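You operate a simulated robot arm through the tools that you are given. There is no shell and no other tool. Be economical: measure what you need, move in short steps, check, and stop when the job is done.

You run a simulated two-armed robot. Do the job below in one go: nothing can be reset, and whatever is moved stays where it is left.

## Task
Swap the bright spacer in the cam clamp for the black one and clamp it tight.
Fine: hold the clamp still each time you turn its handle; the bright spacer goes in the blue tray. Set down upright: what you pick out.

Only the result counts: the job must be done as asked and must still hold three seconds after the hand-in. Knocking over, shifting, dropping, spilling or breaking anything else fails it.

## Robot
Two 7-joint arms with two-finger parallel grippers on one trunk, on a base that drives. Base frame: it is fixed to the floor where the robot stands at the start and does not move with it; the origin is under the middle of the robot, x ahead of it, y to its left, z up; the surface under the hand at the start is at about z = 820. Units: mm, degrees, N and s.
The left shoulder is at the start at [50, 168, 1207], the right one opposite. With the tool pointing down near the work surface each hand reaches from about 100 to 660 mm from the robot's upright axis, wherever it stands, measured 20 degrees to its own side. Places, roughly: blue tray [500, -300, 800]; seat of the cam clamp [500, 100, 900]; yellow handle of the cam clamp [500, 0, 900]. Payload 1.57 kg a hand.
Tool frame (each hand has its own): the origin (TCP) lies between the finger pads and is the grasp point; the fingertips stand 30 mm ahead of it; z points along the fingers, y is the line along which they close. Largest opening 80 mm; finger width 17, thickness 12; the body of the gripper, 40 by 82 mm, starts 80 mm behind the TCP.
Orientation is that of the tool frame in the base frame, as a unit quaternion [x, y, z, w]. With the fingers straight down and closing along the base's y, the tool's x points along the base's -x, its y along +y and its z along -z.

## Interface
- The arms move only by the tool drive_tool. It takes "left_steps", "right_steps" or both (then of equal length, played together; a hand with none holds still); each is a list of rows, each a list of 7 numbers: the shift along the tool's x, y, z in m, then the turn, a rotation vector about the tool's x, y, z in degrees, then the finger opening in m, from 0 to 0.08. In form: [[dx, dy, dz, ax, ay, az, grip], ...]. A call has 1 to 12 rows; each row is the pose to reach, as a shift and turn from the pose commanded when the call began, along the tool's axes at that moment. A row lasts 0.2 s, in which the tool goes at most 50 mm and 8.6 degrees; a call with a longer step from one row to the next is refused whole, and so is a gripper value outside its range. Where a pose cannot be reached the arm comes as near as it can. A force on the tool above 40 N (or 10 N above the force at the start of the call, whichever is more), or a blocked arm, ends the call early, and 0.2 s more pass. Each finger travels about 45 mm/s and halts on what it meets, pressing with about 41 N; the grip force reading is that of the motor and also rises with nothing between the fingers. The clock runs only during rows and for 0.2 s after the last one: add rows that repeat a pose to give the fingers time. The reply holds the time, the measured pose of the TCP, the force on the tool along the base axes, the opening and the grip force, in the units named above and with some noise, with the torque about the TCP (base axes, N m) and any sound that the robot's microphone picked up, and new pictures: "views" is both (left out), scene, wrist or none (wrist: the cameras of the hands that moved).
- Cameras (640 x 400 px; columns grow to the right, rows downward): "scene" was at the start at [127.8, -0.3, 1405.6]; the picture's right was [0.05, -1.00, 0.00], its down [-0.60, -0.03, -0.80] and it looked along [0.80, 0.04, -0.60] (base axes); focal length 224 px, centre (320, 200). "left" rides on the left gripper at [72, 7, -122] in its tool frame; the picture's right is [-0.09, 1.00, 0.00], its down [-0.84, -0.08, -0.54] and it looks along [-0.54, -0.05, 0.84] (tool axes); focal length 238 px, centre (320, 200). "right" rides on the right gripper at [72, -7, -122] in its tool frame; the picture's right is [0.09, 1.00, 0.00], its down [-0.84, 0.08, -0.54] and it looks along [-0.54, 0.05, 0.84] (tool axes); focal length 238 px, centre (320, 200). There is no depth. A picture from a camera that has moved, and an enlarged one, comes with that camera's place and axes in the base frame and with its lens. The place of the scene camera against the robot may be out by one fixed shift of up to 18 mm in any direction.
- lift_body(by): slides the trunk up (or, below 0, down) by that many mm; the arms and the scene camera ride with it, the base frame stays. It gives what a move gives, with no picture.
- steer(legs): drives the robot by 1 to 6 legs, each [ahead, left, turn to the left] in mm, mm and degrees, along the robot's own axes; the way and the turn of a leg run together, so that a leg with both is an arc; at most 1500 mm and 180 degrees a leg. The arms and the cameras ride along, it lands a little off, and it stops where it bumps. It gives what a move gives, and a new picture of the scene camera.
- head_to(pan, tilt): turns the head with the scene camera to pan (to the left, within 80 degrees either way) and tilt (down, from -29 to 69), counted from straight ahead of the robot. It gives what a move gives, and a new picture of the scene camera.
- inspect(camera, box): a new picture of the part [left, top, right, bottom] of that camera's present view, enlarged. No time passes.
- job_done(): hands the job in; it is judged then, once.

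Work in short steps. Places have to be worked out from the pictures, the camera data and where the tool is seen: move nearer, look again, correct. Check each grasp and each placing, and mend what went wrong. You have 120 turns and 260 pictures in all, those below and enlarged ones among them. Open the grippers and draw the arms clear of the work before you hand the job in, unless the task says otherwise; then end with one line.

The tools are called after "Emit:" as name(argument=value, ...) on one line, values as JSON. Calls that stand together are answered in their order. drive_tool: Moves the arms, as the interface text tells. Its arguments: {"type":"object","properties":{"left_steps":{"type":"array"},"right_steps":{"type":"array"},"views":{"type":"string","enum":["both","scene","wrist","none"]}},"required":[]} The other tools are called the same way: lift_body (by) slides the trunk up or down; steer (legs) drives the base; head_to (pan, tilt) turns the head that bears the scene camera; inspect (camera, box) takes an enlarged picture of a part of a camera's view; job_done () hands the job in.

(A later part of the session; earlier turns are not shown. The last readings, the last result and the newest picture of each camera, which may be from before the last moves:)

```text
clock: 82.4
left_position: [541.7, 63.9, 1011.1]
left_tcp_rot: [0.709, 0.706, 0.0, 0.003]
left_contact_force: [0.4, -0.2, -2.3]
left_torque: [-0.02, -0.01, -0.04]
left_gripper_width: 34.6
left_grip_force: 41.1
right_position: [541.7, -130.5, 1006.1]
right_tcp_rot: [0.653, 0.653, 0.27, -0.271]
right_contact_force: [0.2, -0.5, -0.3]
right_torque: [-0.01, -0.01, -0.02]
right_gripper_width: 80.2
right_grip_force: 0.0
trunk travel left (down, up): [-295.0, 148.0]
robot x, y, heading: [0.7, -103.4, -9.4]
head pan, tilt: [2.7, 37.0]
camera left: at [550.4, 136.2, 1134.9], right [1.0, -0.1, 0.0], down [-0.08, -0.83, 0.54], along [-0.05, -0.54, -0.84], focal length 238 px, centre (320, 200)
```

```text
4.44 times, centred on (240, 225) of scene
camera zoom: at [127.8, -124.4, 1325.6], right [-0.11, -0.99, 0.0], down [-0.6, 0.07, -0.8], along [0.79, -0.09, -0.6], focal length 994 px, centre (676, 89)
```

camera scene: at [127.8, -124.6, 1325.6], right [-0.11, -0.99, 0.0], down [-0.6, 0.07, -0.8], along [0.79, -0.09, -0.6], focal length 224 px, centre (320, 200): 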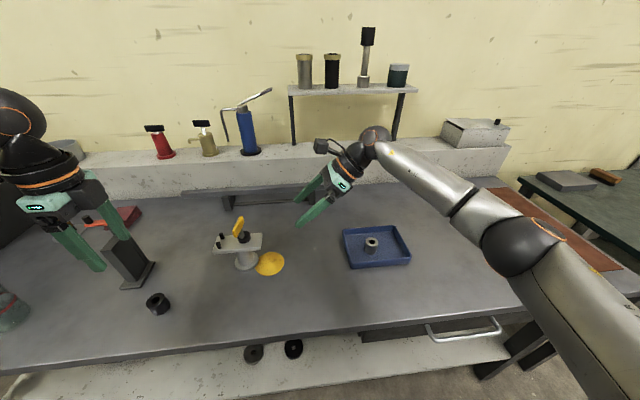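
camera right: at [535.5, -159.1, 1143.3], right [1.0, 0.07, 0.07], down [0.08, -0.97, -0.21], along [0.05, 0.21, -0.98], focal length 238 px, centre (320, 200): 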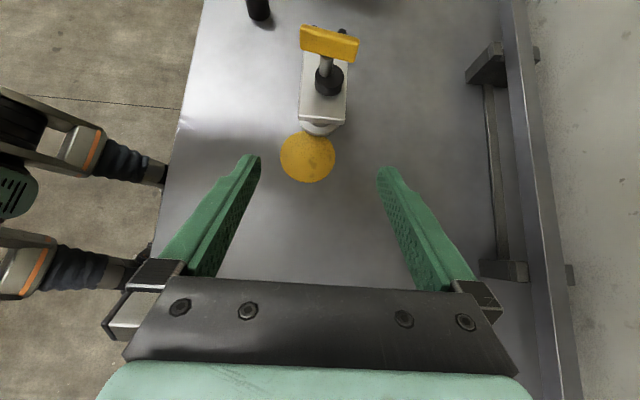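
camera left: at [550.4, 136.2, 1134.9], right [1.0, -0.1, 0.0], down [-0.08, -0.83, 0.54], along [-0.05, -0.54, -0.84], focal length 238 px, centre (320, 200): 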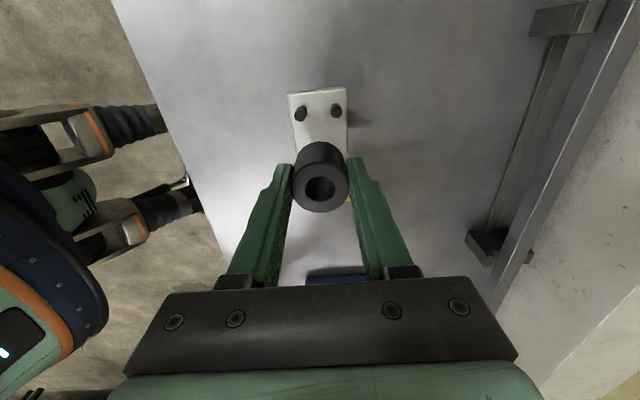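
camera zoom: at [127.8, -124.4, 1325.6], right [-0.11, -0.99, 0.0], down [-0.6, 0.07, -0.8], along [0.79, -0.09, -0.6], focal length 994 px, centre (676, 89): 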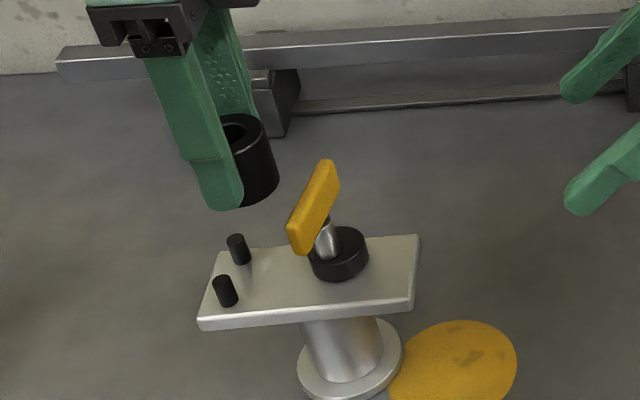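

The pins are at (528, 86) and (560, 86), so the seat centre is about (544, 70); the spacer rides about 3 mm toward +y in the grip. I lower at TCP (544, 66), stopping about 6 mm above the plate.

Emit:
drive_tool(left_steps=[[0.0022, 0.0022, 0.0, 0, 0, 0, 0.02], [0.0022, 0.0022, 0.02, 0, 0, 0, 0.02], [0.0022, 0.0022, 0.04, 0, 0, 0, 0.02], [0.0022, 0.0022, 0.055, 0, 0, 0, 0.02], [0.0022, 0.0022, 0.064, 0, 0, 0, 0.02], [0.0022, 0.0022, 0.064, 0, 0, 0, 0.02]], views="wrist")

Emit:
inspect(camera="left", box=[240, 80, 400, 230])

Emit:
inspect(camera="scene", box=[200, 210, 280, 270])

```text
clock: 83.8
left_position: [543.5, 68.5, 949.8]
left_tcp_rot: [0.709, 0.706, -0.001, 0.001]
left_contact_force: [0.3, 0.3, -1.3]
left_torque: [0.04, 0.0, -0.02]
left_gripper_width: 35.1
left_grip_force: 40.6
right_position: [541.7, -130.0, 1006.5]
right_tcp_rot: [0.654, 0.653, 0.27, -0.27]
right_contact_force: [-0.6, -0.3, 0.1]
right_torque: [0.0, -0.01, -0.02]
right_gripper_width: 80.2
right_grip_force: 0.0
trunk travel left (down, up): [-295.0, 148.0]
robot x, y, heading: [0.7, -102.8, -9.4]
head pan, tilt: [2.7, 37.0]
camera left: at [552.2, 140.6, 1071.8], right [1.0, -0.1, 0.0], down [-0.08, -0.84, 0.54], along [-0.05, -0.54, -0.84], focal length 238 px, centre (320, 200)
```

left: 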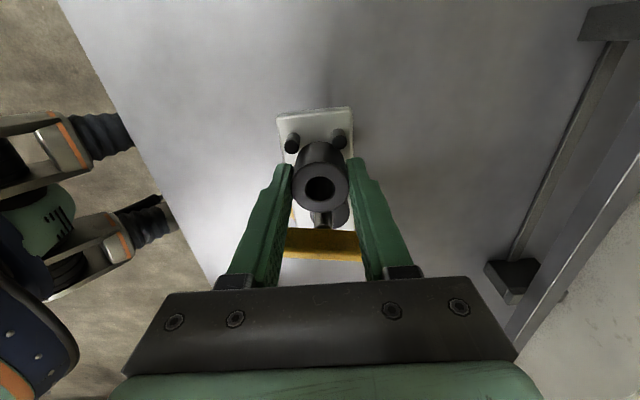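

```text
2.67 times, centred on (320, 155) of left
camera zoom: at [552.2, 140.6, 1071.8], right [1.0, -0.1, 0.0], down [-0.08, -0.84, 0.54], along [-0.05, -0.54, -0.84], focal length 636 px, centre (320, 320)
```

zoom: 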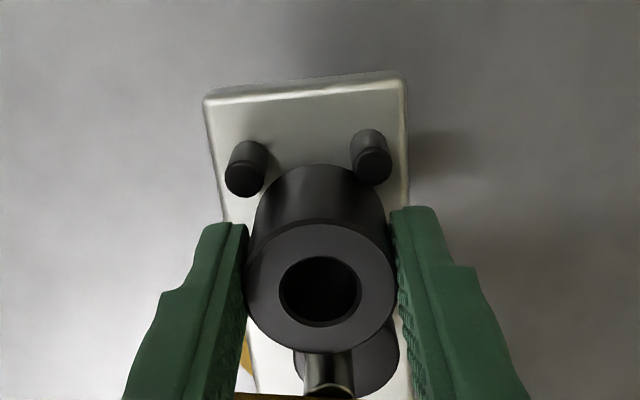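

```text
6.67 times, centred on (240, 240) of scene
camera zoom: at [127.8, -124.3, 1325.6], right [-0.11, -0.99, 0.0], down [-0.6, 0.07, -0.8], along [0.79, -0.09, -0.6], focal length 1492 px, centre (853, -67)
```

zoom: 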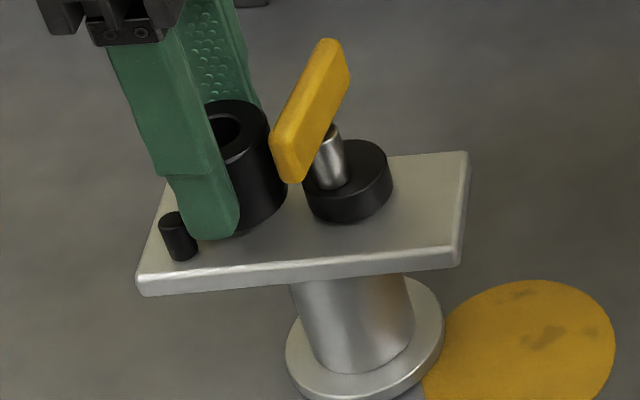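

The spacer is just above the plate, in front of the pins, and nothing touches. I back off 1.5 mm from the pins and lower slowly.

Emit:
drive_tool(left_steps=[[-0.0015, 0, 0.002, 0, 0, 0, 0.02], [-0.0015, 0, 0.004, 0, 0, 0, 0.02], [-0.0015, 0, 0.006, 0, 0, 0, 0.02], [-0.0015, 0, 0.008, 0, 0, 0, 0.02]], views="none")

```text
clock: 84.8
left_position: [545.1, 66.4, 942.6]
left_tcp_rot: [0.708, 0.706, 0.0, 0.001]
left_contact_force: [0.2, -0.3, -1.3]
left_torque: [-0.01, 0.01, 0.03]
left_gripper_width: 34.8
left_grip_force: 40.8
right_position: [542.4, -130.8, 1006.1]
right_tcp_rot: [0.654, 0.653, 0.271, -0.27]
right_contact_force: [-1.2, -1.1, 0.3]
right_torque: [0.03, 0.0, 0.01]
right_gripper_width: 80.0
right_grip_force: 0.1
trunk travel left (down, up): [-295.0, 148.0]
robot x, y, heading: [1.2, -103.7, -9.2]
head pan, tilt: [2.7, 37.0]
```

Emit:
drive_tool(left_steps=[[0, 0, 0.001, 0, 0, 0, 0.02], [0, 0, 0.002, 0, 0, 0, 0.02], [0, 0, 0.003, 0, 0, 0, 0.02]], views="none")

Emit:
inspect(camera="scene", box=[200, 210, 280, 270])

```text
clock: 85.6
left_position: [545.5, 66.6, 942.5]
left_tcp_rot: [0.708, 0.706, 0.002, 0.004]
left_contact_force: [0.0, 7.0, 19.4]
left_torque: [-0.06, 0.24, -0.02]
left_gripper_width: 34.5
left_grip_force: 41.1
right_position: [541.8, -130.5, 1007.8]
right_tcp_rot: [0.654, 0.653, 0.271, -0.27]
right_contact_force: [-0.8, -0.1, -0.6]
right_torque: [0.01, 0.0, 0.04]
right_gripper_width: 80.2
right_grip_force: 0.1
trunk travel left (down, up): [-295.0, 148.0]
robot x, y, heading: [3.1, -103.2, -9.3]
head pan, tilt: [2.7, 37.0]
```

```text
6.67 times, centred on (240, 240) of scene
camera zoom: at [125.9, -124.1, 1326.1], right [-0.11, -0.99, 0.0], down [-0.6, 0.07, -0.8], along [0.79, -0.09, -0.6], focal length 1492 px, centre (853, -67)
```

zoom: 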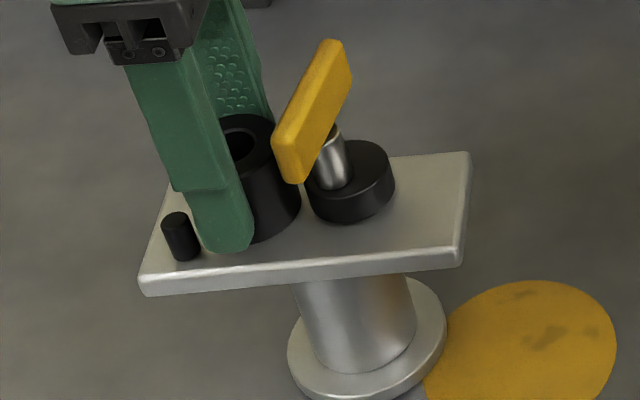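

Contact at 19 N, so the spacer is on the plate. I ease up slightly and open the fingers.

Emit:
drive_tool(left_steps=[[0, 0, -0.002, 0, 0, 0, 0.02], [0, 0, -0.002, 0, 0, 0, 0.03], [0, 0, -0.002, 0, 0, 0, 0.045], [0, 0, -0.002, 0, 0, 0, 0.06], [0, 0, -0.002, 0, 0, 0, 0.06]], views="wrist")

Emit:
inspect(camera="left", box=[240, 80, 400, 250])

Emit:
inspect(camera="scene", box=[200, 210, 280, 270])

```text
clock: 86.8
left_position: [544.3, 67.4, 940.9]
left_tcp_rot: [0.709, 0.705, 0.0, 0.001]
left_contact_force: [-0.1, 0.1, 0.2]
left_torque: [0.01, 0.05, 0.01]
left_gripper_width: 60.2
left_grip_force: 0.1
right_position: [541.9, -129.1, 1005.5]
right_tcp_rot: [0.655, 0.652, 0.272, -0.269]
right_contact_force: [-0.1, -0.1, -0.8]
right_torque: [0.01, 0.02, 0.01]
right_gripper_width: 80.0
right_grip_force: 0.0
trunk travel left (down, up): [-295.0, 148.0]
robot x, y, heading: [1.5, -101.3, -9.3]
head pan, tilt: [2.7, 37.0]
camera left: at [552.8, 138.3, 1063.3], right [1.0, -0.1, 0.0], down [-0.08, -0.84, 0.54], along [-0.05, -0.54, -0.84], focal length 238 px, centre (320, 200)
```

left: 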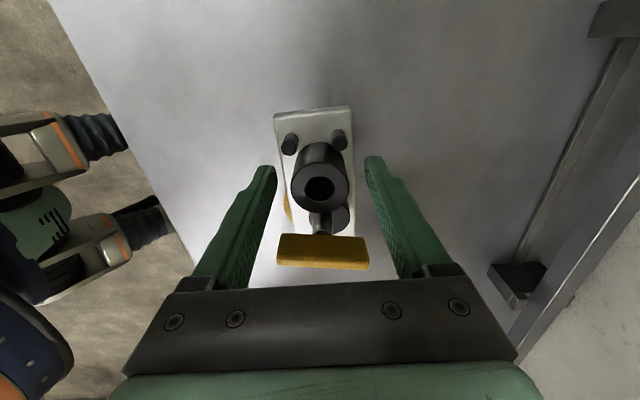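

```text
2.35 times, centred on (320, 165) of left
camera zoom: at [552.8, 138.3, 1063.3], right [1.0, -0.1, 0.0], down [-0.08, -0.84, 0.54], along [-0.05, -0.54, -0.84], focal length 561 px, centre (320, 282)
```

zoom: 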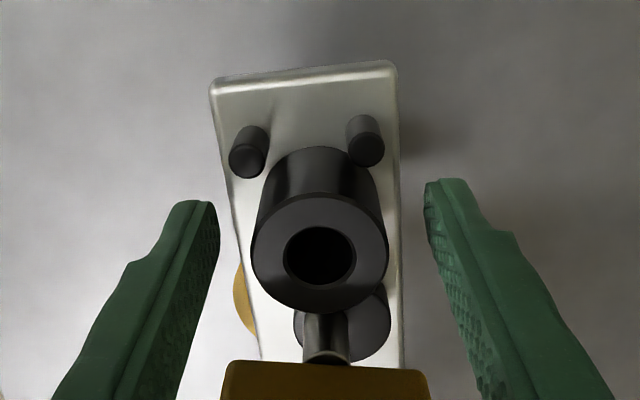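

```text
6.67 times, centred on (240, 240) of scene
camera zoom: at [127.6, -124.4, 1325.6], right [-0.11, -0.99, 0.0], down [-0.6, 0.07, -0.8], along [0.79, -0.09, -0.6], focal length 1492 px, centre (853, -67)
```

zoom: 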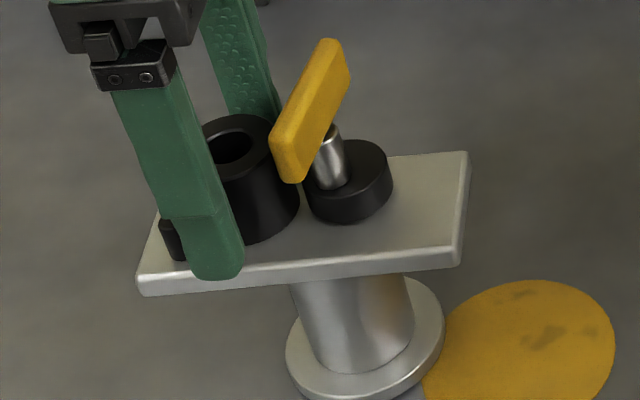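

The black spacer stands on the seat. I raise the left hand and advance the right hand 110 mm toward its hold, then check centring.

Emit:
drive_tool(left_steps=[[0, 0, -0.02, 0, 0, 0, 0.06], [0, 0, -0.05, 0, 0, 0, 0.06], [0, 0, -0.08, 0, 0, 0, 0.06], [0, 0, -0.11, 0, 0, 0, 0.06], [0, 0, -0.11, 0, 0, 0, 0.06]], right_steps=[[0, 0, 0, 0, 0, 0, 0.08], [0, 0, 0.03, 0, 0, 0, 0.08], [0, 0, 0.06, 0, 0, 0, 0.08], [0, 0.001, 0.09, 0, 0, 0, 0.08], [0, 0.001, 0.11, 0, 0, 0, 0.08]], views="wrist")

Emit:
inspect(camera="right", box=[220, 40, 420, 205])

```text
clock: 88.0
left_position: [544.7, 65.6, 1052.7]
left_tcp_rot: [0.709, 0.705, 0.0, 0.002]
left_contact_force: [0.8, -0.3, 0.1]
left_torque: [0.01, -0.01, 0.02]
left_gripper_width: 59.9
left_grip_force: 0.1
right_position: [542.6, -49.8, 927.7]
right_tcp_rot: [0.654, 0.652, 0.271, -0.27]
right_contact_force: [0.0, 0.0, -0.1]
right_torque: [0.04, -0.02, -0.01]
right_gripper_width: 80.0
right_grip_force: 0.1
trunk travel left (down, up): [-295.0, 148.0]
robot x, y, heading: [2.8, -103.4, -9.3]
head pan, tilt: [2.7, 37.0]
camera right: at [536.5, -85.5, 1065.1], right [1.0, 0.06, 0.07], down [0.08, -0.98, -0.21], along [0.05, 0.21, -0.98], focal length 238 px, centre (320, 200)
camera left: at [551.8, 138.0, 1174.4], right [1.0, -0.1, 0.0], down [-0.08, -0.84, 0.54], along [-0.05, -0.54, -0.84], focal length 238 px, centre (320, 200)
```

right: 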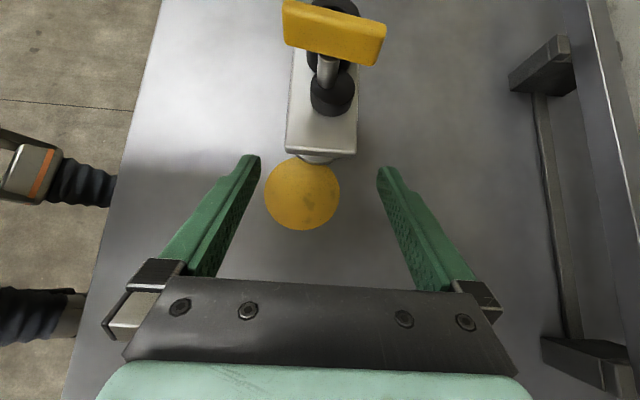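
left: 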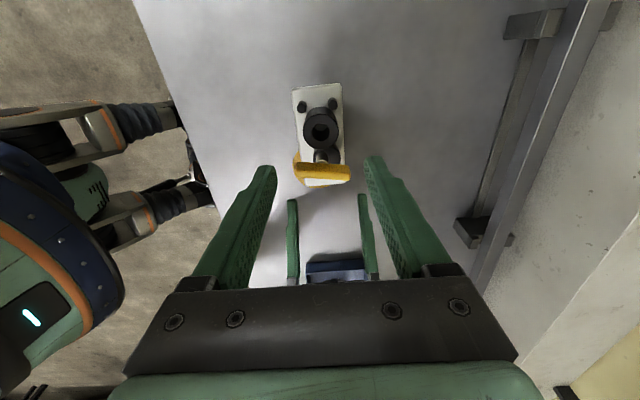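

```text
2.42 times, centred on (320, 122) of right
camera zoom: at [536.5, -85.5, 1065.1], right [1.0, 0.06, 0.07], down [0.08, -0.98, -0.21], along [0.05, 0.21, -0.98], focal length 578 px, centre (320, 388)
```

zoom: 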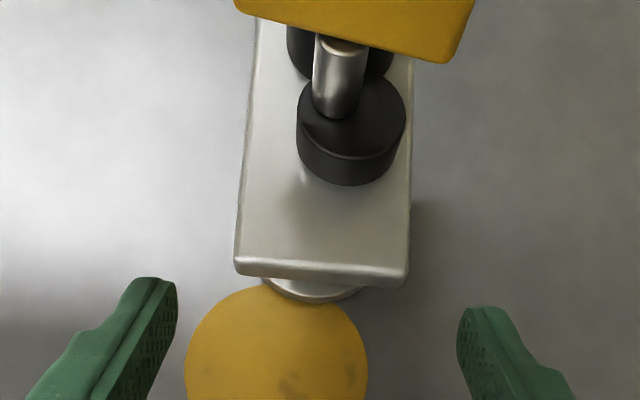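

Centring is good to about 1.5 mm. I advance to the hold pose, checking reach before closing.

Emit:
drive_tool(right_steps=[[0.001, 0.001, 0.02, 0, 0, 0, 0.08], [0.002, 0.0014, 0.04, 0, 0, 0, 0.08], [0.003, 0.0014, 0.06, 0, 0, 0, 0.08], [0.003, 0.0014, 0.06, 0, 0, 0, 0.08]], views="wrist")

Emit:
inspect(camera="right", box=[220, 80, 420, 245])

```text
clock: 89.0
left_position: [542.6, 66.9, 1052.3]
left_tcp_rot: [0.709, 0.706, 0.0, 0.002]
left_contact_force: [0.2, -0.3, -0.7]
left_torque: [0.02, -0.02, 0.02]
left_gripper_width: 59.8
left_grip_force: 0.1
right_position: [545.6, -6.3, 888.2]
right_tcp_rot: [0.654, 0.653, 0.271, -0.269]
right_contact_force: [-0.5, 0.1, 0.3]
right_torque: [0.0, 0.0, -0.01]
right_gripper_width: 80.0
right_grip_force: 0.1
trunk travel left (down, up): [-295.0, 148.0]
robot x, y, heading: [-1.0, -101.1, -9.3]
head pan, tilt: [2.7, 37.0]
camera right: at [537.9, -40.8, 1024.1], right [1.0, 0.06, 0.07], down [0.08, -0.97, -0.21], along [0.05, 0.21, -0.98], focal length 238 px, centre (320, 200)
```

right: 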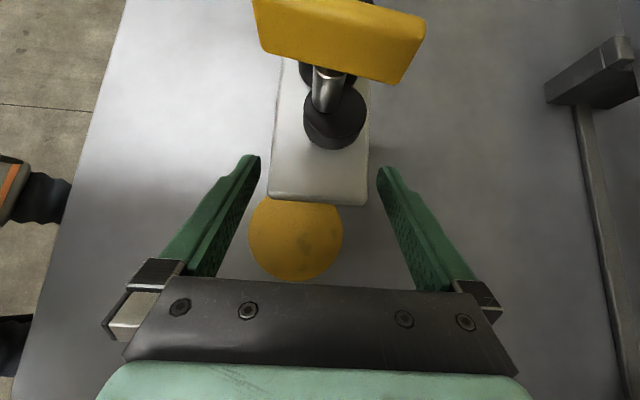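

```text
2.42 times, centred on (320, 162) of right
camera zoom: at [537.9, -40.8, 1024.1], right [1.0, 0.06, 0.07], down [0.08, -0.97, -0.21], along [0.05, 0.21, -0.98], focal length 578 px, centre (320, 291)
```

zoom: 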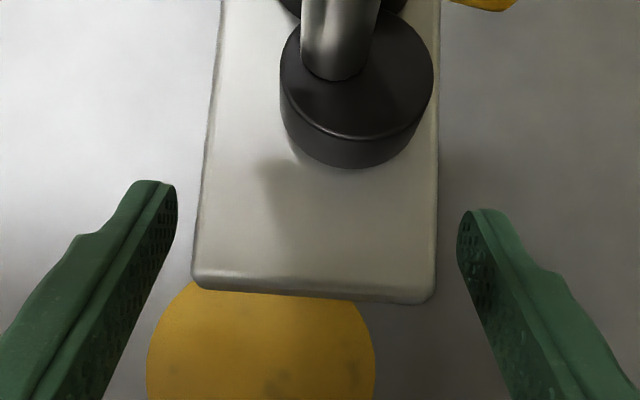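

Well centred and within reach. I move 3 mm further in and close the right hand on the plate.

Emit:
drive_tool(right_steps=[[0.002, 0.0005, 0.002, 0, 0, 0, 0.08], [0.002, 0.0005, 0.002, 0, 0, 0, 0.065], [0.002, 0.0005, 0.002, 0, 0, 0, 0.05], [0.002, 0.0005, 0.002, 0, 0, 0, 0.04], [0.002, 0.0005, 0.002, 0, 0, 0, 0.04]], views="none")

Emit:
inspect(camera="left", box=[240, 80, 400, 220])

```text
clock: 90.2
left_position: [542.3, 65.5, 1052.0]
left_tcp_rot: [0.709, 0.705, -0.001, 0.001]
left_contact_force: [0.1, 0.1, 0.1]
left_torque: [-0.02, 0.03, -0.03]
left_gripper_width: 59.9
left_grip_force: 0.1
right_position: [545.0, -3.7, 888.7]
right_tcp_rot: [0.654, 0.653, 0.271, -0.27]
right_contact_force: [-1.2, -0.4, 0.3]
right_torque: [0.05, 0.06, 0.15]
right_gripper_width: 54.0
right_grip_force: 34.4
trunk travel left (down, up): [-295.0, 148.0]
robot x, y, heading: [0.6, -106.1, -9.4]
head pan, tilt: [2.7, 37.0]
```

```text
2.86 times, centred on (320, 150) of left
camera zoom: at [551.6, 137.9, 1174.2], right [1.0, -0.1, 0.0], down [-0.08, -0.84, 0.54], along [-0.05, -0.54, -0.84], focal length 681 px, centre (320, 343)
```

zoom: 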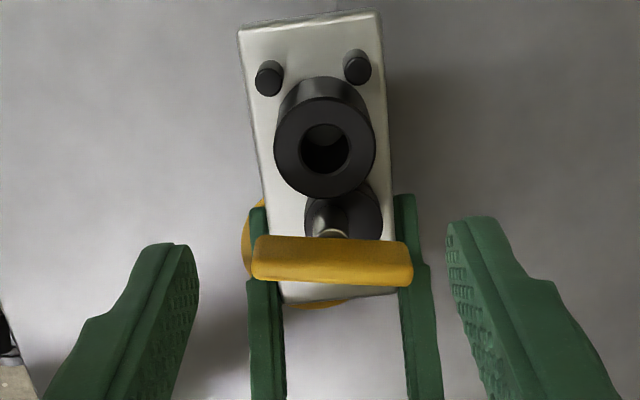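

The clamp is held. Now I turn the left hand back to the open handle's angle (−24°) and bring it over the shaft at about (546, 33).

Emit:
drive_tool(left_steps=[[-0.003, 0, 0.003, 0, 0, 8.4, 0.06], [-0.006, 0, 0.006, 0, 0, 16.8, 0.06], [-0.009, 0.001, 0.009, 0, 0, 25.2, 0.06], [-0.012, 0.001, 0.012, 0, 0, 33.6, 0.06], [-0.015, 0.001, 0.015, 0, 0, 42, 0.06], [-0.018, 0.002, 0.018, 0, 0, 50.4, 0.06], [-0.021, 0.002, 0.02, 0, 0, 58.8, 0.06], [-0.024, 0.002, 0.02, 0, 0, 67.2, 0.06], [-0.027, 0.003, 0.02, 0, 0, 75.6, 0.06], [-0.03, 0.003, 0.02, 0, 0, 84, 0.06], [-0.033, 0.003, 0.02, 0, 0, 92.4, 0.06], [-0.033, 0.003, 0.02, 0, 0, 100.8, 0.05]], views="none")

Emit:
drive_tool(left_steps=[[0, 0, 0.005, 0, 0, 6.6, 0.05], [0, 0, 0.015, 0, 0, 13.3, 0.05], [0, 0, 0.015, 0, 0, 13.3, 0.05]], views="wrist")

Emit:
inspect(camera="left", box=[240, 80, 400, 230])

```text
clock: 92.8
left_position: [546.1, 33.6, 1032.2]
left_tcp_rot: [0.995, -0.098, 0.001, 0.0]
left_contact_force: [0.6, 0.4, -0.8]
left_torque: [-0.02, -0.02, -0.01]
left_gripper_width: 49.9
left_grip_force: 0.0
right_position: [545.9, -3.8, 887.8]
right_tcp_rot: [0.654, 0.652, 0.271, -0.27]
right_contact_force: [-2.3, 1.3, 0.2]
right_torque: [0.05, 0.11, 0.1]
right_gripper_width: 53.6
right_grip_force: 40.7
trunk travel left (down, up): [-295.0, 148.0]
robot x, y, heading: [1.3, -105.7, -9.1]
head pan, tilt: [2.7, 37.0]
```

```text
clock: 93.6
left_position: [546.9, 34.0, 1016.6]
left_tcp_rot: [0.977, -0.212, 0.001, 0.001]
left_contact_force: [0.9, 0.6, 0.0]
left_torque: [-0.01, -0.01, -0.02]
left_gripper_width: 49.9
left_grip_force: 0.1
right_position: [545.9, -3.7, 888.5]
right_tcp_rot: [0.654, 0.652, 0.272, -0.27]
right_contact_force: [-0.5, 1.2, 0.1]
right_torque: [0.0, 0.1, 0.07]
right_gripper_width: 53.6
right_grip_force: 41.3
trunk travel left (down, up): [-295.0, 148.0]
robot x, y, heading: [1.3, -102.2, -9.4]
head pan, tilt: [2.7, 37.0]
camera left: at [610.1, -2.3, 1139.5], right [-0.5, -0.87, 0.0], down [-0.73, 0.42, 0.54], along [-0.47, 0.27, -0.84], focal length 238 px, centre (320, 200)
```

left: 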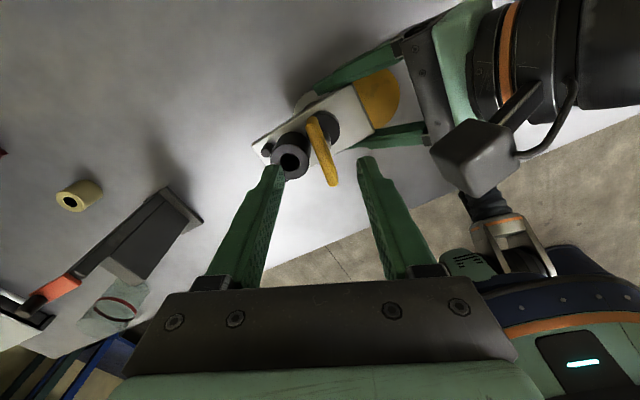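

```text
2.67 times, centred on (320, 155) of left
camera zoom: at [610.1, -2.3, 1139.5], right [-0.5, -0.87, 0.0], down [-0.73, 0.42, 0.54], along [-0.47, 0.27, -0.84], focal length 636 px, centre (320, 320)
```

zoom: 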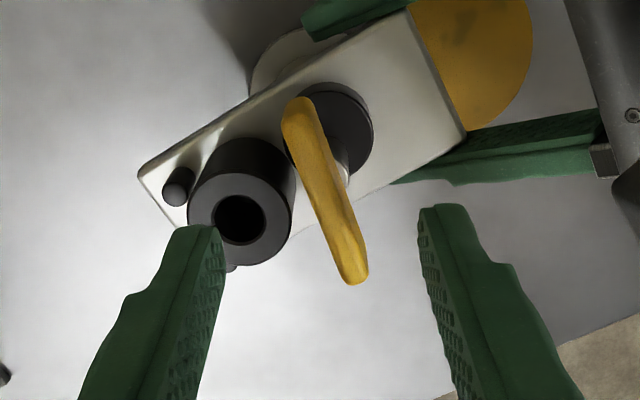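

The handle actually rests at −12.6° and lies about 3 mm to one side. I correct yaw and position and recheck before going down.

Emit:
drive_tool(left_steps=[[0, 0.0015, 0, 0, 0, -6, 0.04], [0, 0.003, 0.005, 0, 0, -11.8, 0.03], [0, 0.003, 0.015, 0, 0, -11.8, 0.03], [0, 0.003, 0.015, 0, 0, -11.8, 0.03]], views="wrist")

Emit:
inspect(camera="left", box=[240, 80, 400, 230])

```text
clock: 94.6
left_position: [545.6, 30.9, 1001.4]
left_tcp_rot: [0.994, -0.11, 0.001, 0.001]
left_contact_force: [-0.3, -0.8, 0.0]
left_torque: [-0.01, -0.01, 0.0]
left_gripper_width: 30.1
left_grip_force: 0.0
right_position: [545.7, -2.0, 887.8]
right_tcp_rot: [0.654, 0.653, 0.271, -0.27]
right_contact_force: [-1.8, 0.8, 0.4]
right_torque: [-0.03, 0.12, 0.07]
right_gripper_width: 53.9
right_grip_force: 41.1
trunk travel left (down, up): [-295.0, 148.0]
robot x, y, heading: [-0.8, -104.2, -9.0]
head pan, tilt: [2.7, 37.0]
camera left: at [615.7, 9.7, 1124.2], right [-0.31, -0.95, 0.0], down [-0.8, 0.26, 0.54], along [-0.51, 0.16, -0.84], focal length 238 px, centre (320, 200)
```

left: 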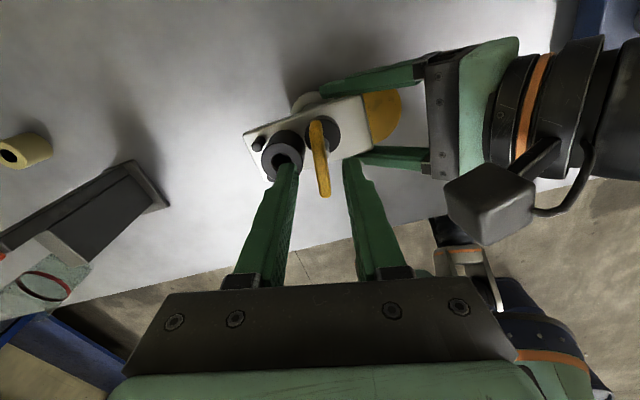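

```text
2.67 times, centred on (320, 155) of left
camera zoom: at [615.7, 9.7, 1124.2], right [-0.31, -0.95, 0.0], down [-0.8, 0.26, 0.54], along [-0.51, 0.16, -0.84], focal length 636 px, centre (320, 320)
```

zoom: 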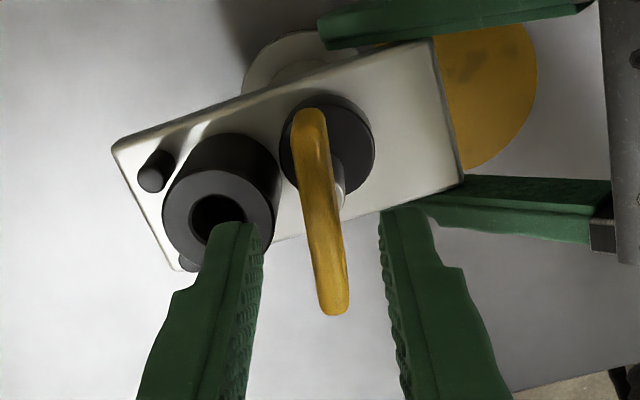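

Nearly aligned; 3° and 1 mm remain. I correct these, descend to z 978, narrow the fingers, go down to z 971 and close.

Emit:
drive_tool(left_steps=[[0, 0.0012, 0.0, 0, 0, -3, 0.03], [0, 0.0012, 0.012, 0, 0, -3, 0.03], [0, 0.0012, 0.023, 0, 0, -3, 0.03], [0, 0.0012, 0.023, 0, 0, -3, 0.02], [0, 0.0012, 0.023, 0, 0, -3, 0.02], [0, 0.0012, 0.027, 0, 0, -3, 0.02], [0, 0.0012, 0.0305, 0, 0, -3, 0.02], [0, 0.0012, 0.0305, 0, 0, -3, 0.01], [0, 0.0012, 0.0305, 0, 0, -3, 0], [0, 0.0012, 0.0305, 0, 0, -3, 0]], views="wrist")

Emit:
inspect(camera="scene", box=[200, 200, 280, 260])

```text
clock: 96.8
left_position: [545.4, 30.1, 971.7]
left_tcp_rot: [0.997, -0.082, 0.002, 0.0]
left_contact_force: [5.0, 11.2, 1.0]
left_torque: [0.36, -0.23, -0.04]
left_gripper_width: 13.4
left_grip_force: 29.6
right_position: [545.5, -3.9, 888.2]
right_tcp_rot: [0.654, 0.653, 0.271, -0.27]
right_contact_force: [-4.0, -7.8, 1.9]
right_torque: [0.84, -0.16, 0.21]
right_gripper_width: 53.6
right_grip_force: 41.8
trunk travel left (down, up): [-295.0, 148.0]
robot x, y, heading: [3.4, -103.2, -9.4]
head pan, tilt: [2.7, 37.0]
camera left: at [616.3, 12.0, 1094.1], right [-0.25, -0.97, 0.0], down [-0.81, 0.21, 0.54], along [-0.52, 0.14, -0.84], focal length 238 px, centre (320, 200)
```

left: 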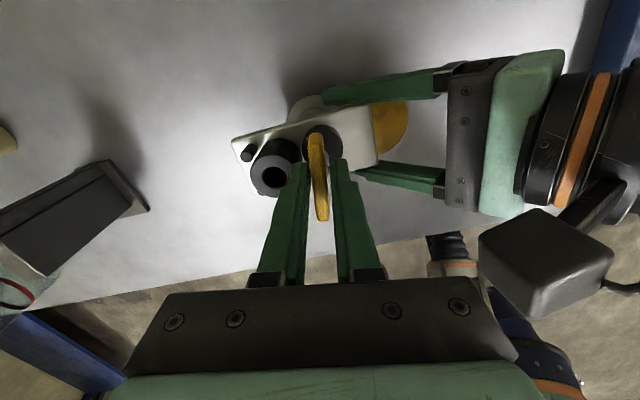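

```text
6.67 times, centred on (240, 230) of scene
camera zoom: at [127.3, -124.1, 1325.7], right [-0.11, -0.99, 0.0], down [-0.6, 0.07, -0.8], along [0.79, -0.09, -0.6], focal length 1492 px, centre (853, 0)
```

zoom: 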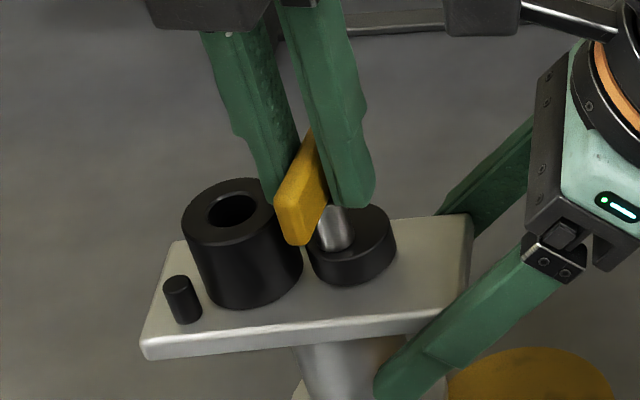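

Gripped at 13.4 mm. I turn counter-clockwise by 45° first, correcting 1 mm for the side force.

Emit:
drive_tool(left_steps=[[0.0005, -0.001, 0, 0, 0, -4, 0], [0.0005, -0.001, 0, 0, 0, -10, 0], [0.0005, -0.001, 0, 0, 0, -16, 0], [0.0005, -0.001, 0, 0, 0, -22, 0], [0.0005, -0.001, 0, 0, 0, -28, 0], [0.0005, -0.001, 0, 0, 0, -34, 0], [0.0005, -0.001, 0, 0, 0, -40, 0], [0.0005, -0.001, 0, 0, 0, -45, 0]], views="none")

Emit:
inspect(camera="scene", box=[200, 200, 280, 260])

```text
clock: 98.6
left_position: [546.3, 31.1, 972.2]
left_tcp_rot: [0.952, 0.306, 0.001, 0.002]
left_contact_force: [1.2, 14.8, 3.1]
left_torque: [0.22, 0.37, -0.07]
left_gripper_width: 13.2
left_grip_force: 29.8
right_position: [545.9, -4.5, 887.3]
right_tcp_rot: [0.655, 0.652, 0.271, -0.27]
right_contact_force: [-3.3, -14.4, -0.3]
right_torque: [0.84, -0.06, 0.1]
right_gripper_width: 53.7
right_grip_force: 41.4
trunk travel left (down, up): [-295.0, 148.0]
robot x, y, heading: [4.0, -103.1, -9.2]
head pan, tilt: [2.7, 37.0]
```

```text
6.67 times, centred on (240, 230) of scene
camera zoom: at [127.0, -124.4, 1325.7], right [-0.11, -0.99, 0.0], down [-0.6, 0.07, -0.8], along [0.79, -0.09, -0.6], focal length 1492 px, centre (853, 0)
```

zoom: 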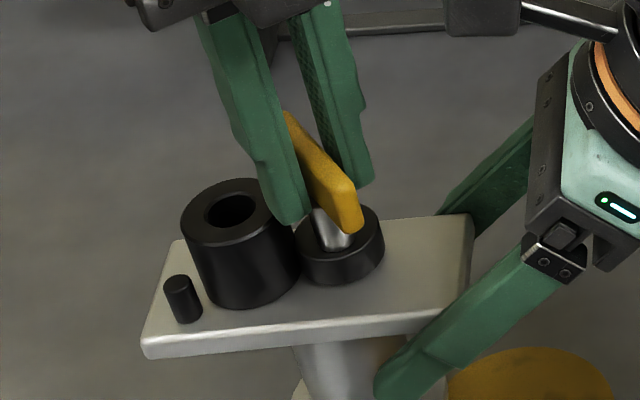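

The cam now nearly touches the spacer at 36°. I correct +1.5 mm in y and continue 32° in smaller steps.

Emit:
drive_tool(left_steps=[[0.0009, -0.0012, 0, 0, 0, -4, 0], [0.0009, -0.0012, 0, 0, 0, -8, 0], [0.0009, -0.0012, 0, 0, 0, -12, 0], [0.0009, -0.0012, 0, 0, 0, -16, 0], [0.0009, -0.0012, 0, 0, 0, -20, 0], [0.0009, -0.0012, 0, 0, 0, -24, 0], [0.0009, -0.0012, 0, 0, 0, -28, 0], [0.0009, -0.0012, 0, 0, 0, -32, 0]], views="wrist")

Emit:
inspect(camera="scene", box=[200, 200, 280, 260])

```text
clock: 100.4
left_position: [545.2, 31.1, 972.9]
left_tcp_rot: [0.831, 0.556, 0.0, 0.003]
left_contact_force: [-7.5, 0.8, 6.6]
left_torque: [-0.22, 0.33, -0.05]
left_gripper_width: 13.0
left_grip_force: 29.7
right_position: [545.4, -3.1, 887.9]
right_tcp_rot: [0.654, 0.653, 0.272, -0.27]
right_contact_force: [7.9, -3.5, -1.2]
right_torque: [-0.4, 0.34, -0.23]
right_gripper_width: 53.9
right_grip_force: 41.0
trunk travel left (down, up): [-295.0, 148.0]
robot x, y, heading: [4.1, -105.5, -9.2]
head pan, tilt: [2.7, 37.0]
camera left: at [580.3, 95.5, 1093.6], right [0.88, -0.47, 0.0], down [-0.39, -0.74, 0.54], along [-0.25, -0.48, -0.84], focal length 238 px, centre (320, 200)
```

left: 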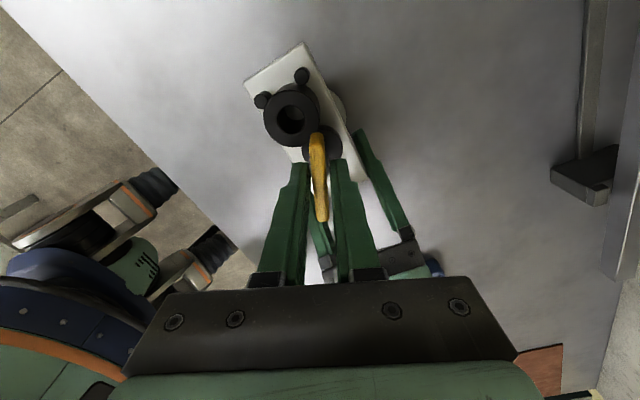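

```text
6.67 times, centred on (240, 230) of scene
camera zoom: at [127.5, -124.6, 1325.6], right [-0.11, -0.99, 0.0], down [-0.6, 0.07, -0.8], along [0.79, -0.09, -0.6], focal length 1492 px, centre (853, 0)
```

zoom: 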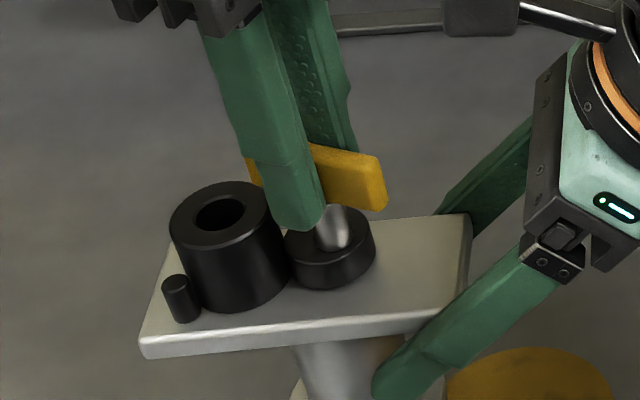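

The cam has pushed the spacer toward the pins; the angle is 67.5°. I keep turning in small steps, watching the torque.

Emit:
drive_tool(left_steps=[[0, -0.0007, 0, 0, 0, -3, 0], [0, -0.0007, 0, 0, 0, -6, 0], [0, -0.0007, 0, 0, 0, -9, 0], [0, -0.0007, 0, 0, 0, -9, 0]], views="none")

Emit:
inspect(camera="left", box=[220, 30, 380, 180])

```text
clock: 101.4
left_position: [545.3, 31.5, 971.4]
left_tcp_rot: [0.785, 0.619, -0.001, 0.003]
left_contact_force: [-10.4, -1.3, 6.8]
left_torque: [-0.35, 0.4, -0.05]
left_gripper_width: 13.4
left_grip_force: 30.1
right_position: [545.5, -2.5, 888.3]
right_tcp_rot: [0.654, 0.651, 0.272, -0.271]
right_contact_force: [10.3, 2.3, -4.1]
right_torque: [-0.11, 0.49, -0.32]
right_gripper_width: 53.7
right_grip_force: 41.0
trunk travel left (down, up): [-295.0, 148.0]
robot x, y, heading: [-2.7, -101.7, -9.3]
head pan, tilt: [2.7, 37.0]
```

```text
2.67 times, centred on (300, 105) of left
camera zoom: at [569.8, 100.5, 1093.6], right [0.95, -0.32, 0.0], down [-0.27, -0.79, 0.54], along [-0.17, -0.52, -0.84], focal length 636 px, centre (373, 453)
```

zoom: 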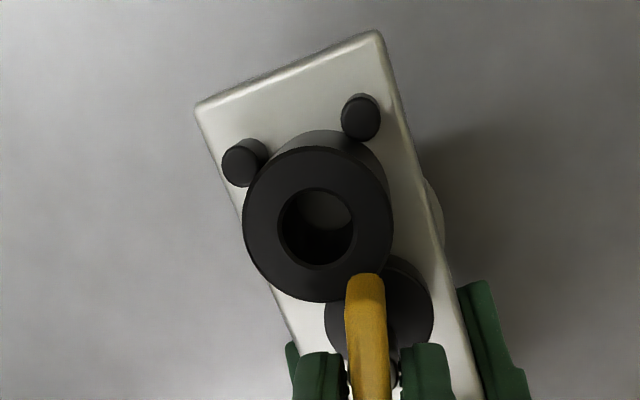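

It is at 76.5°, matching the original closed angle, but I feel little torque about the shaft yet. I turn a few degrees more to see whether it tightens.

Emit:
drive_tool(left_steps=[[0, -0.0007, 0, 0, 0, -2, 0], [0, -0.0007, 0, 0, 0, -4, 0], [0, -0.0007, 0, 0, 0, -6, 0], [0, -0.0007, 0, 0, 0, -6, 0]], views="wrist")

Emit:
inspect(camera="left", box=[220, 50, 380, 240])

```text
clock: 102.4
left_position: [544.2, 31.5, 971.0]
left_tcp_rot: [0.752, 0.659, 0.0, 0.002]
left_contact_force: [-6.1, -0.7, 10.6]
left_torque: [0.04, 0.17, -0.07]
left_gripper_width: 13.5
left_grip_force: 29.8
right_position: [544.6, -2.6, 888.6]
right_tcp_rot: [0.655, 0.652, 0.271, -0.269]
right_contact_force: [7.0, 3.9, -3.1]
right_torque: [-0.34, 0.24, -0.17]
right_gripper_width: 53.9
right_grip_force: 41.2
trunk travel left (down, up): [-295.0, 148.0]
robot x, y, heading: [0.9, -102.5, -9.1]
head pan, tilt: [2.7, 37.0]
camera left: at [561.8, 102.6, 1093.6], right [0.98, -0.22, 0.0], down [-0.19, -0.82, 0.54], along [-0.12, -0.53, -0.84], focal length 238 px, centre (320, 200)
```

left: 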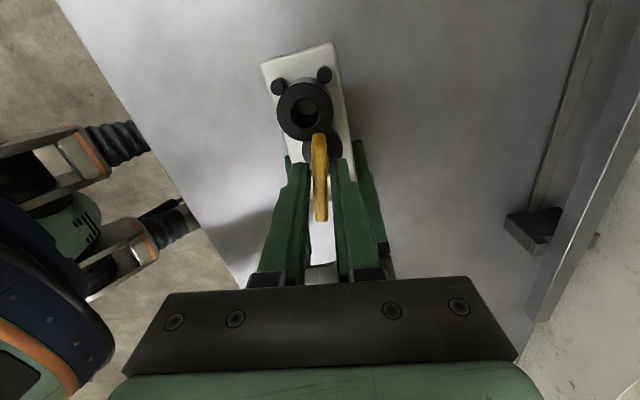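

```text
2.11 times, centred on (300, 145) of left
camera zoom: at [561.8, 102.6, 1093.6], right [0.98, -0.22, 0.0], down [-0.19, -0.82, 0.54], along [-0.12, -0.53, -0.84], focal length 502 px, centre (362, 316)
```

zoom: 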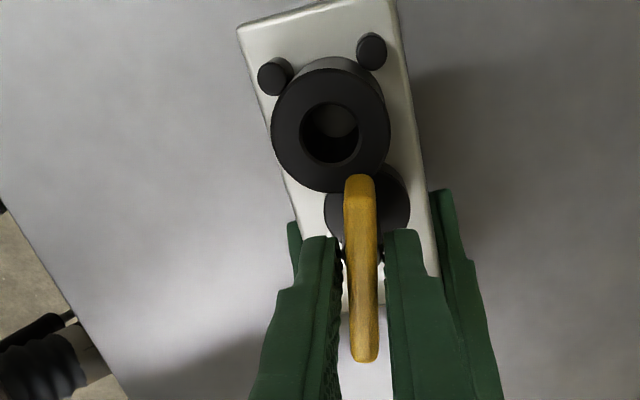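

Still little torque at 82°. I look closely at the spacer and pins, then turn a little further.

Emit:
inspect(camera="left", box=[250, 40, 360, 160])

Emit:
drive_tool(left_steps=[[0, 0, 0, 0, 0, -2, 0], [0, 0, 0, 0, 0, -4, 0], [0, 0, 0, 0, 0, -6, 0], [0, 0, 0, 0, 0, -6, 0]], views="none")

Emit:
inspect(camera="left", box=[250, 40, 360, 160])

```text
3.33 times, centred on (305, 100) of left
camera zoom: at [561.8, 102.6, 1093.6], right [0.98, -0.22, 0.0], down [-0.19, -0.82, 0.54], along [-0.12, -0.53, -0.84], focal length 794 px, centre (370, 533)
```

zoom: 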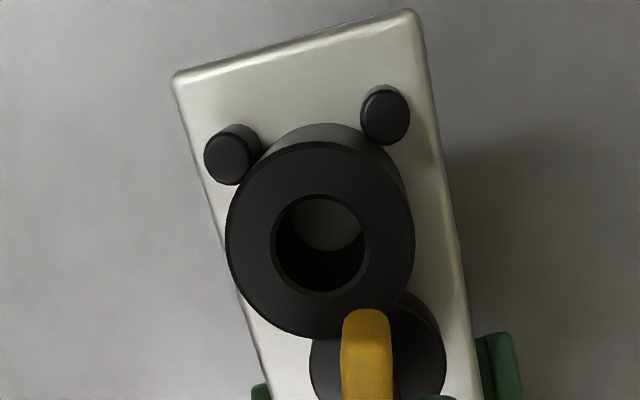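

```text
clock: 103.4
left_position: [544.2, 31.8, 971.4]
left_tcp_rot: [0.717, 0.697, 0.0, 0.002]
left_contact_force: [2.0, 0.6, 7.0]
left_torque: [-0.03, -0.02, -0.05]
left_gripper_width: 12.6
left_grip_force: 29.9
right_position: [545.7, -2.4, 887.2]
right_tcp_rot: [0.653, 0.653, 0.271, -0.27]
right_contact_force: [1.5, 0.0, -0.6]
right_torque: [-0.26, -0.29, 0.11]
right_gripper_width: 53.8
right_grip_force: 41.2
trunk travel left (down, up): [-295.0, 148.0]
robot x, y, heading: [-1.9, -102.5, -9.4]
head pan, tilt: [2.7, 37.0]
```

```text
3.33 times, centred on (305, 100) of left
camera zoom: at [554.1, 104.1, 1093.3], right [0.99, -0.12, 0.0], down [-0.1, -0.83, 0.54], along [-0.06, -0.54, -0.84], focal length 794 px, centre (370, 533)
```

zoom: 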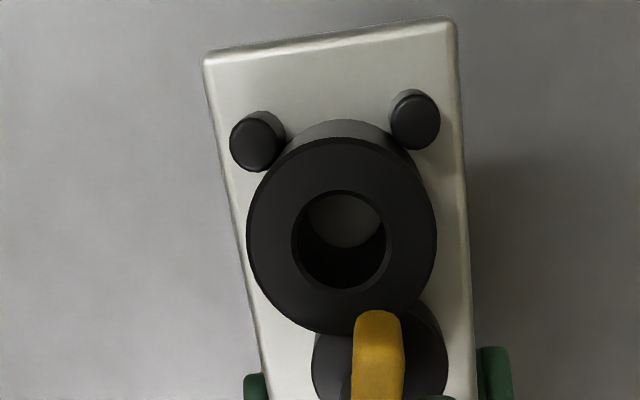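

At 88° there is still low torque. I check the cam's lobe direction against the shaft from the right-hand and scene cameras.

Emit:
inspect(camera="right", box=[270, 0, 390, 160])

Emit:
inspect(camera="scene", box=[205, 205, 265, 255])

```text
2.50 times, centred on (330, 80) of right
camera zoom: at [538.2, -37.9, 1024.8], right [1.0, 0.06, 0.07], down [0.08, -0.97, -0.21], along [0.05, 0.21, -0.98], focal length 596 px, centre (295, 500)
```

zoom: 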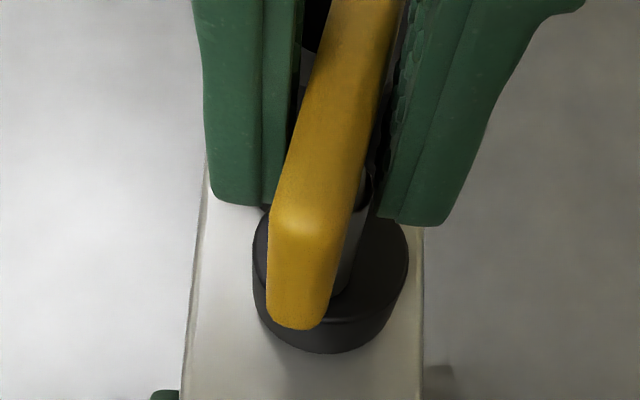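

```text
8.00 times, centred on (235, 230) of scene
camera zoom: at [127.6, -124.4, 1325.6], right [-0.11, -0.99, 0.0], down [-0.6, 0.07, -0.8], along [0.79, -0.09, -0.6], focal length 1790 px, centre (1000, -40)
```

zoom: 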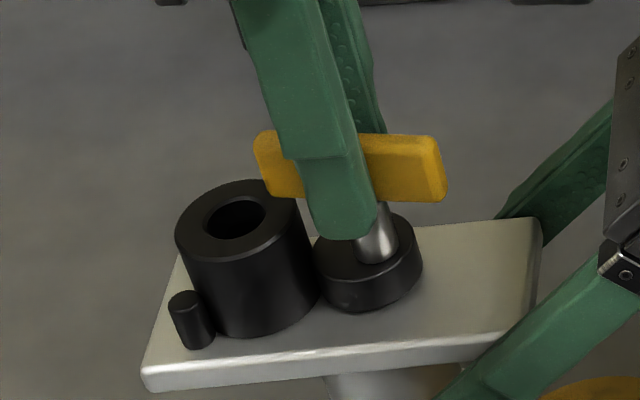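

Measured the same way from the right camera, the handle lies at about 80° (originally about 76°) while the hand is at 88°. So it lags, meaning it is resisting and clamping. I press 8° more and compare.

Emit:
drive_tool(left_steps=[[0, 0, 0, 0, 0, -3, 0], [0, 0, 0, 0, 0, -6, 0], [0, 0, 0, 0, 0, -8, 0], [0, 0, 0, 0, 0, -8, 0]], views="none")

Emit:
inspect(camera="right", box=[270, 0, 390, 160])

Emit:
inspect(camera="left", box=[250, 40, 390, 240])

```text
clock: 104.4
left_position: [544.5, 31.5, 970.9]
left_tcp_rot: [0.667, 0.745, -0.001, 0.002]
left_contact_force: [2.5, -2.9, 5.3]
left_torque: [0.1, 0.1, -0.24]
left_gripper_width: 13.3
left_grip_force: 30.3
right_position: [545.6, -2.8, 888.6]
right_tcp_rot: [0.653, 0.653, 0.27, -0.271]
right_contact_force: [-1.5, 1.6, 0.8]
right_torque: [-0.7, -0.31, 0.31]
right_gripper_width: 53.8
right_grip_force: 40.6
trunk travel left (down, up): [-295.0, 148.0]
robot x, y, heading: [1.9, -105.5, -9.3]
head pan, tilt: [2.7, 37.0]
```

```text
2.50 times, centred on (330, 80) of right
camera zoom: at [538.1, -37.9, 1024.8], right [1.0, 0.06, 0.07], down [0.08, -0.97, -0.21], along [0.05, 0.21, -0.98], focal length 596 px, centre (295, 500)
```

zoom: 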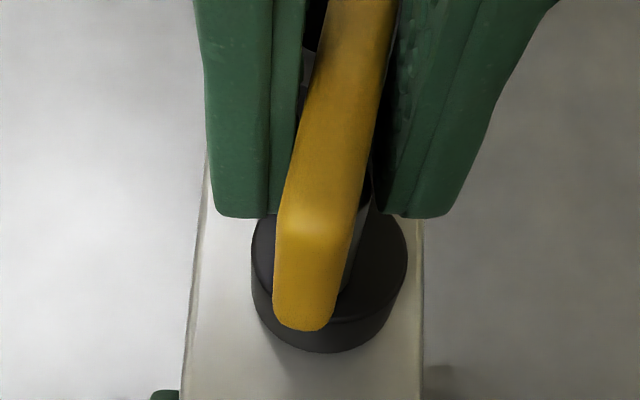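

```text
2.00 times, centred on (320, 140) of left
camera zoom: at [544.3, 104.1, 1093.2], right [1.0, 0.02, 0.0], down [0.02, -0.84, 0.54], along [0.01, -0.54, -0.84], focal length 477 px, centre (320, 320)
```

zoom: 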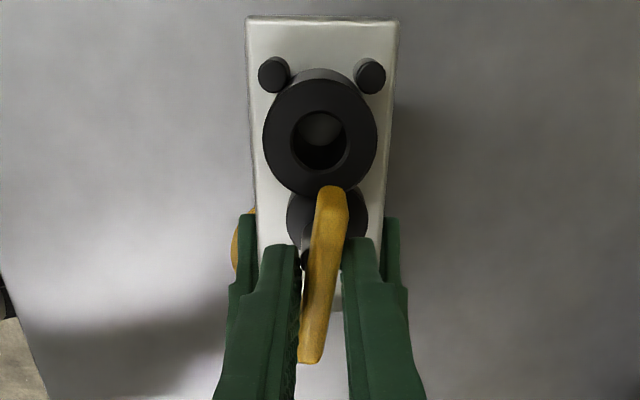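

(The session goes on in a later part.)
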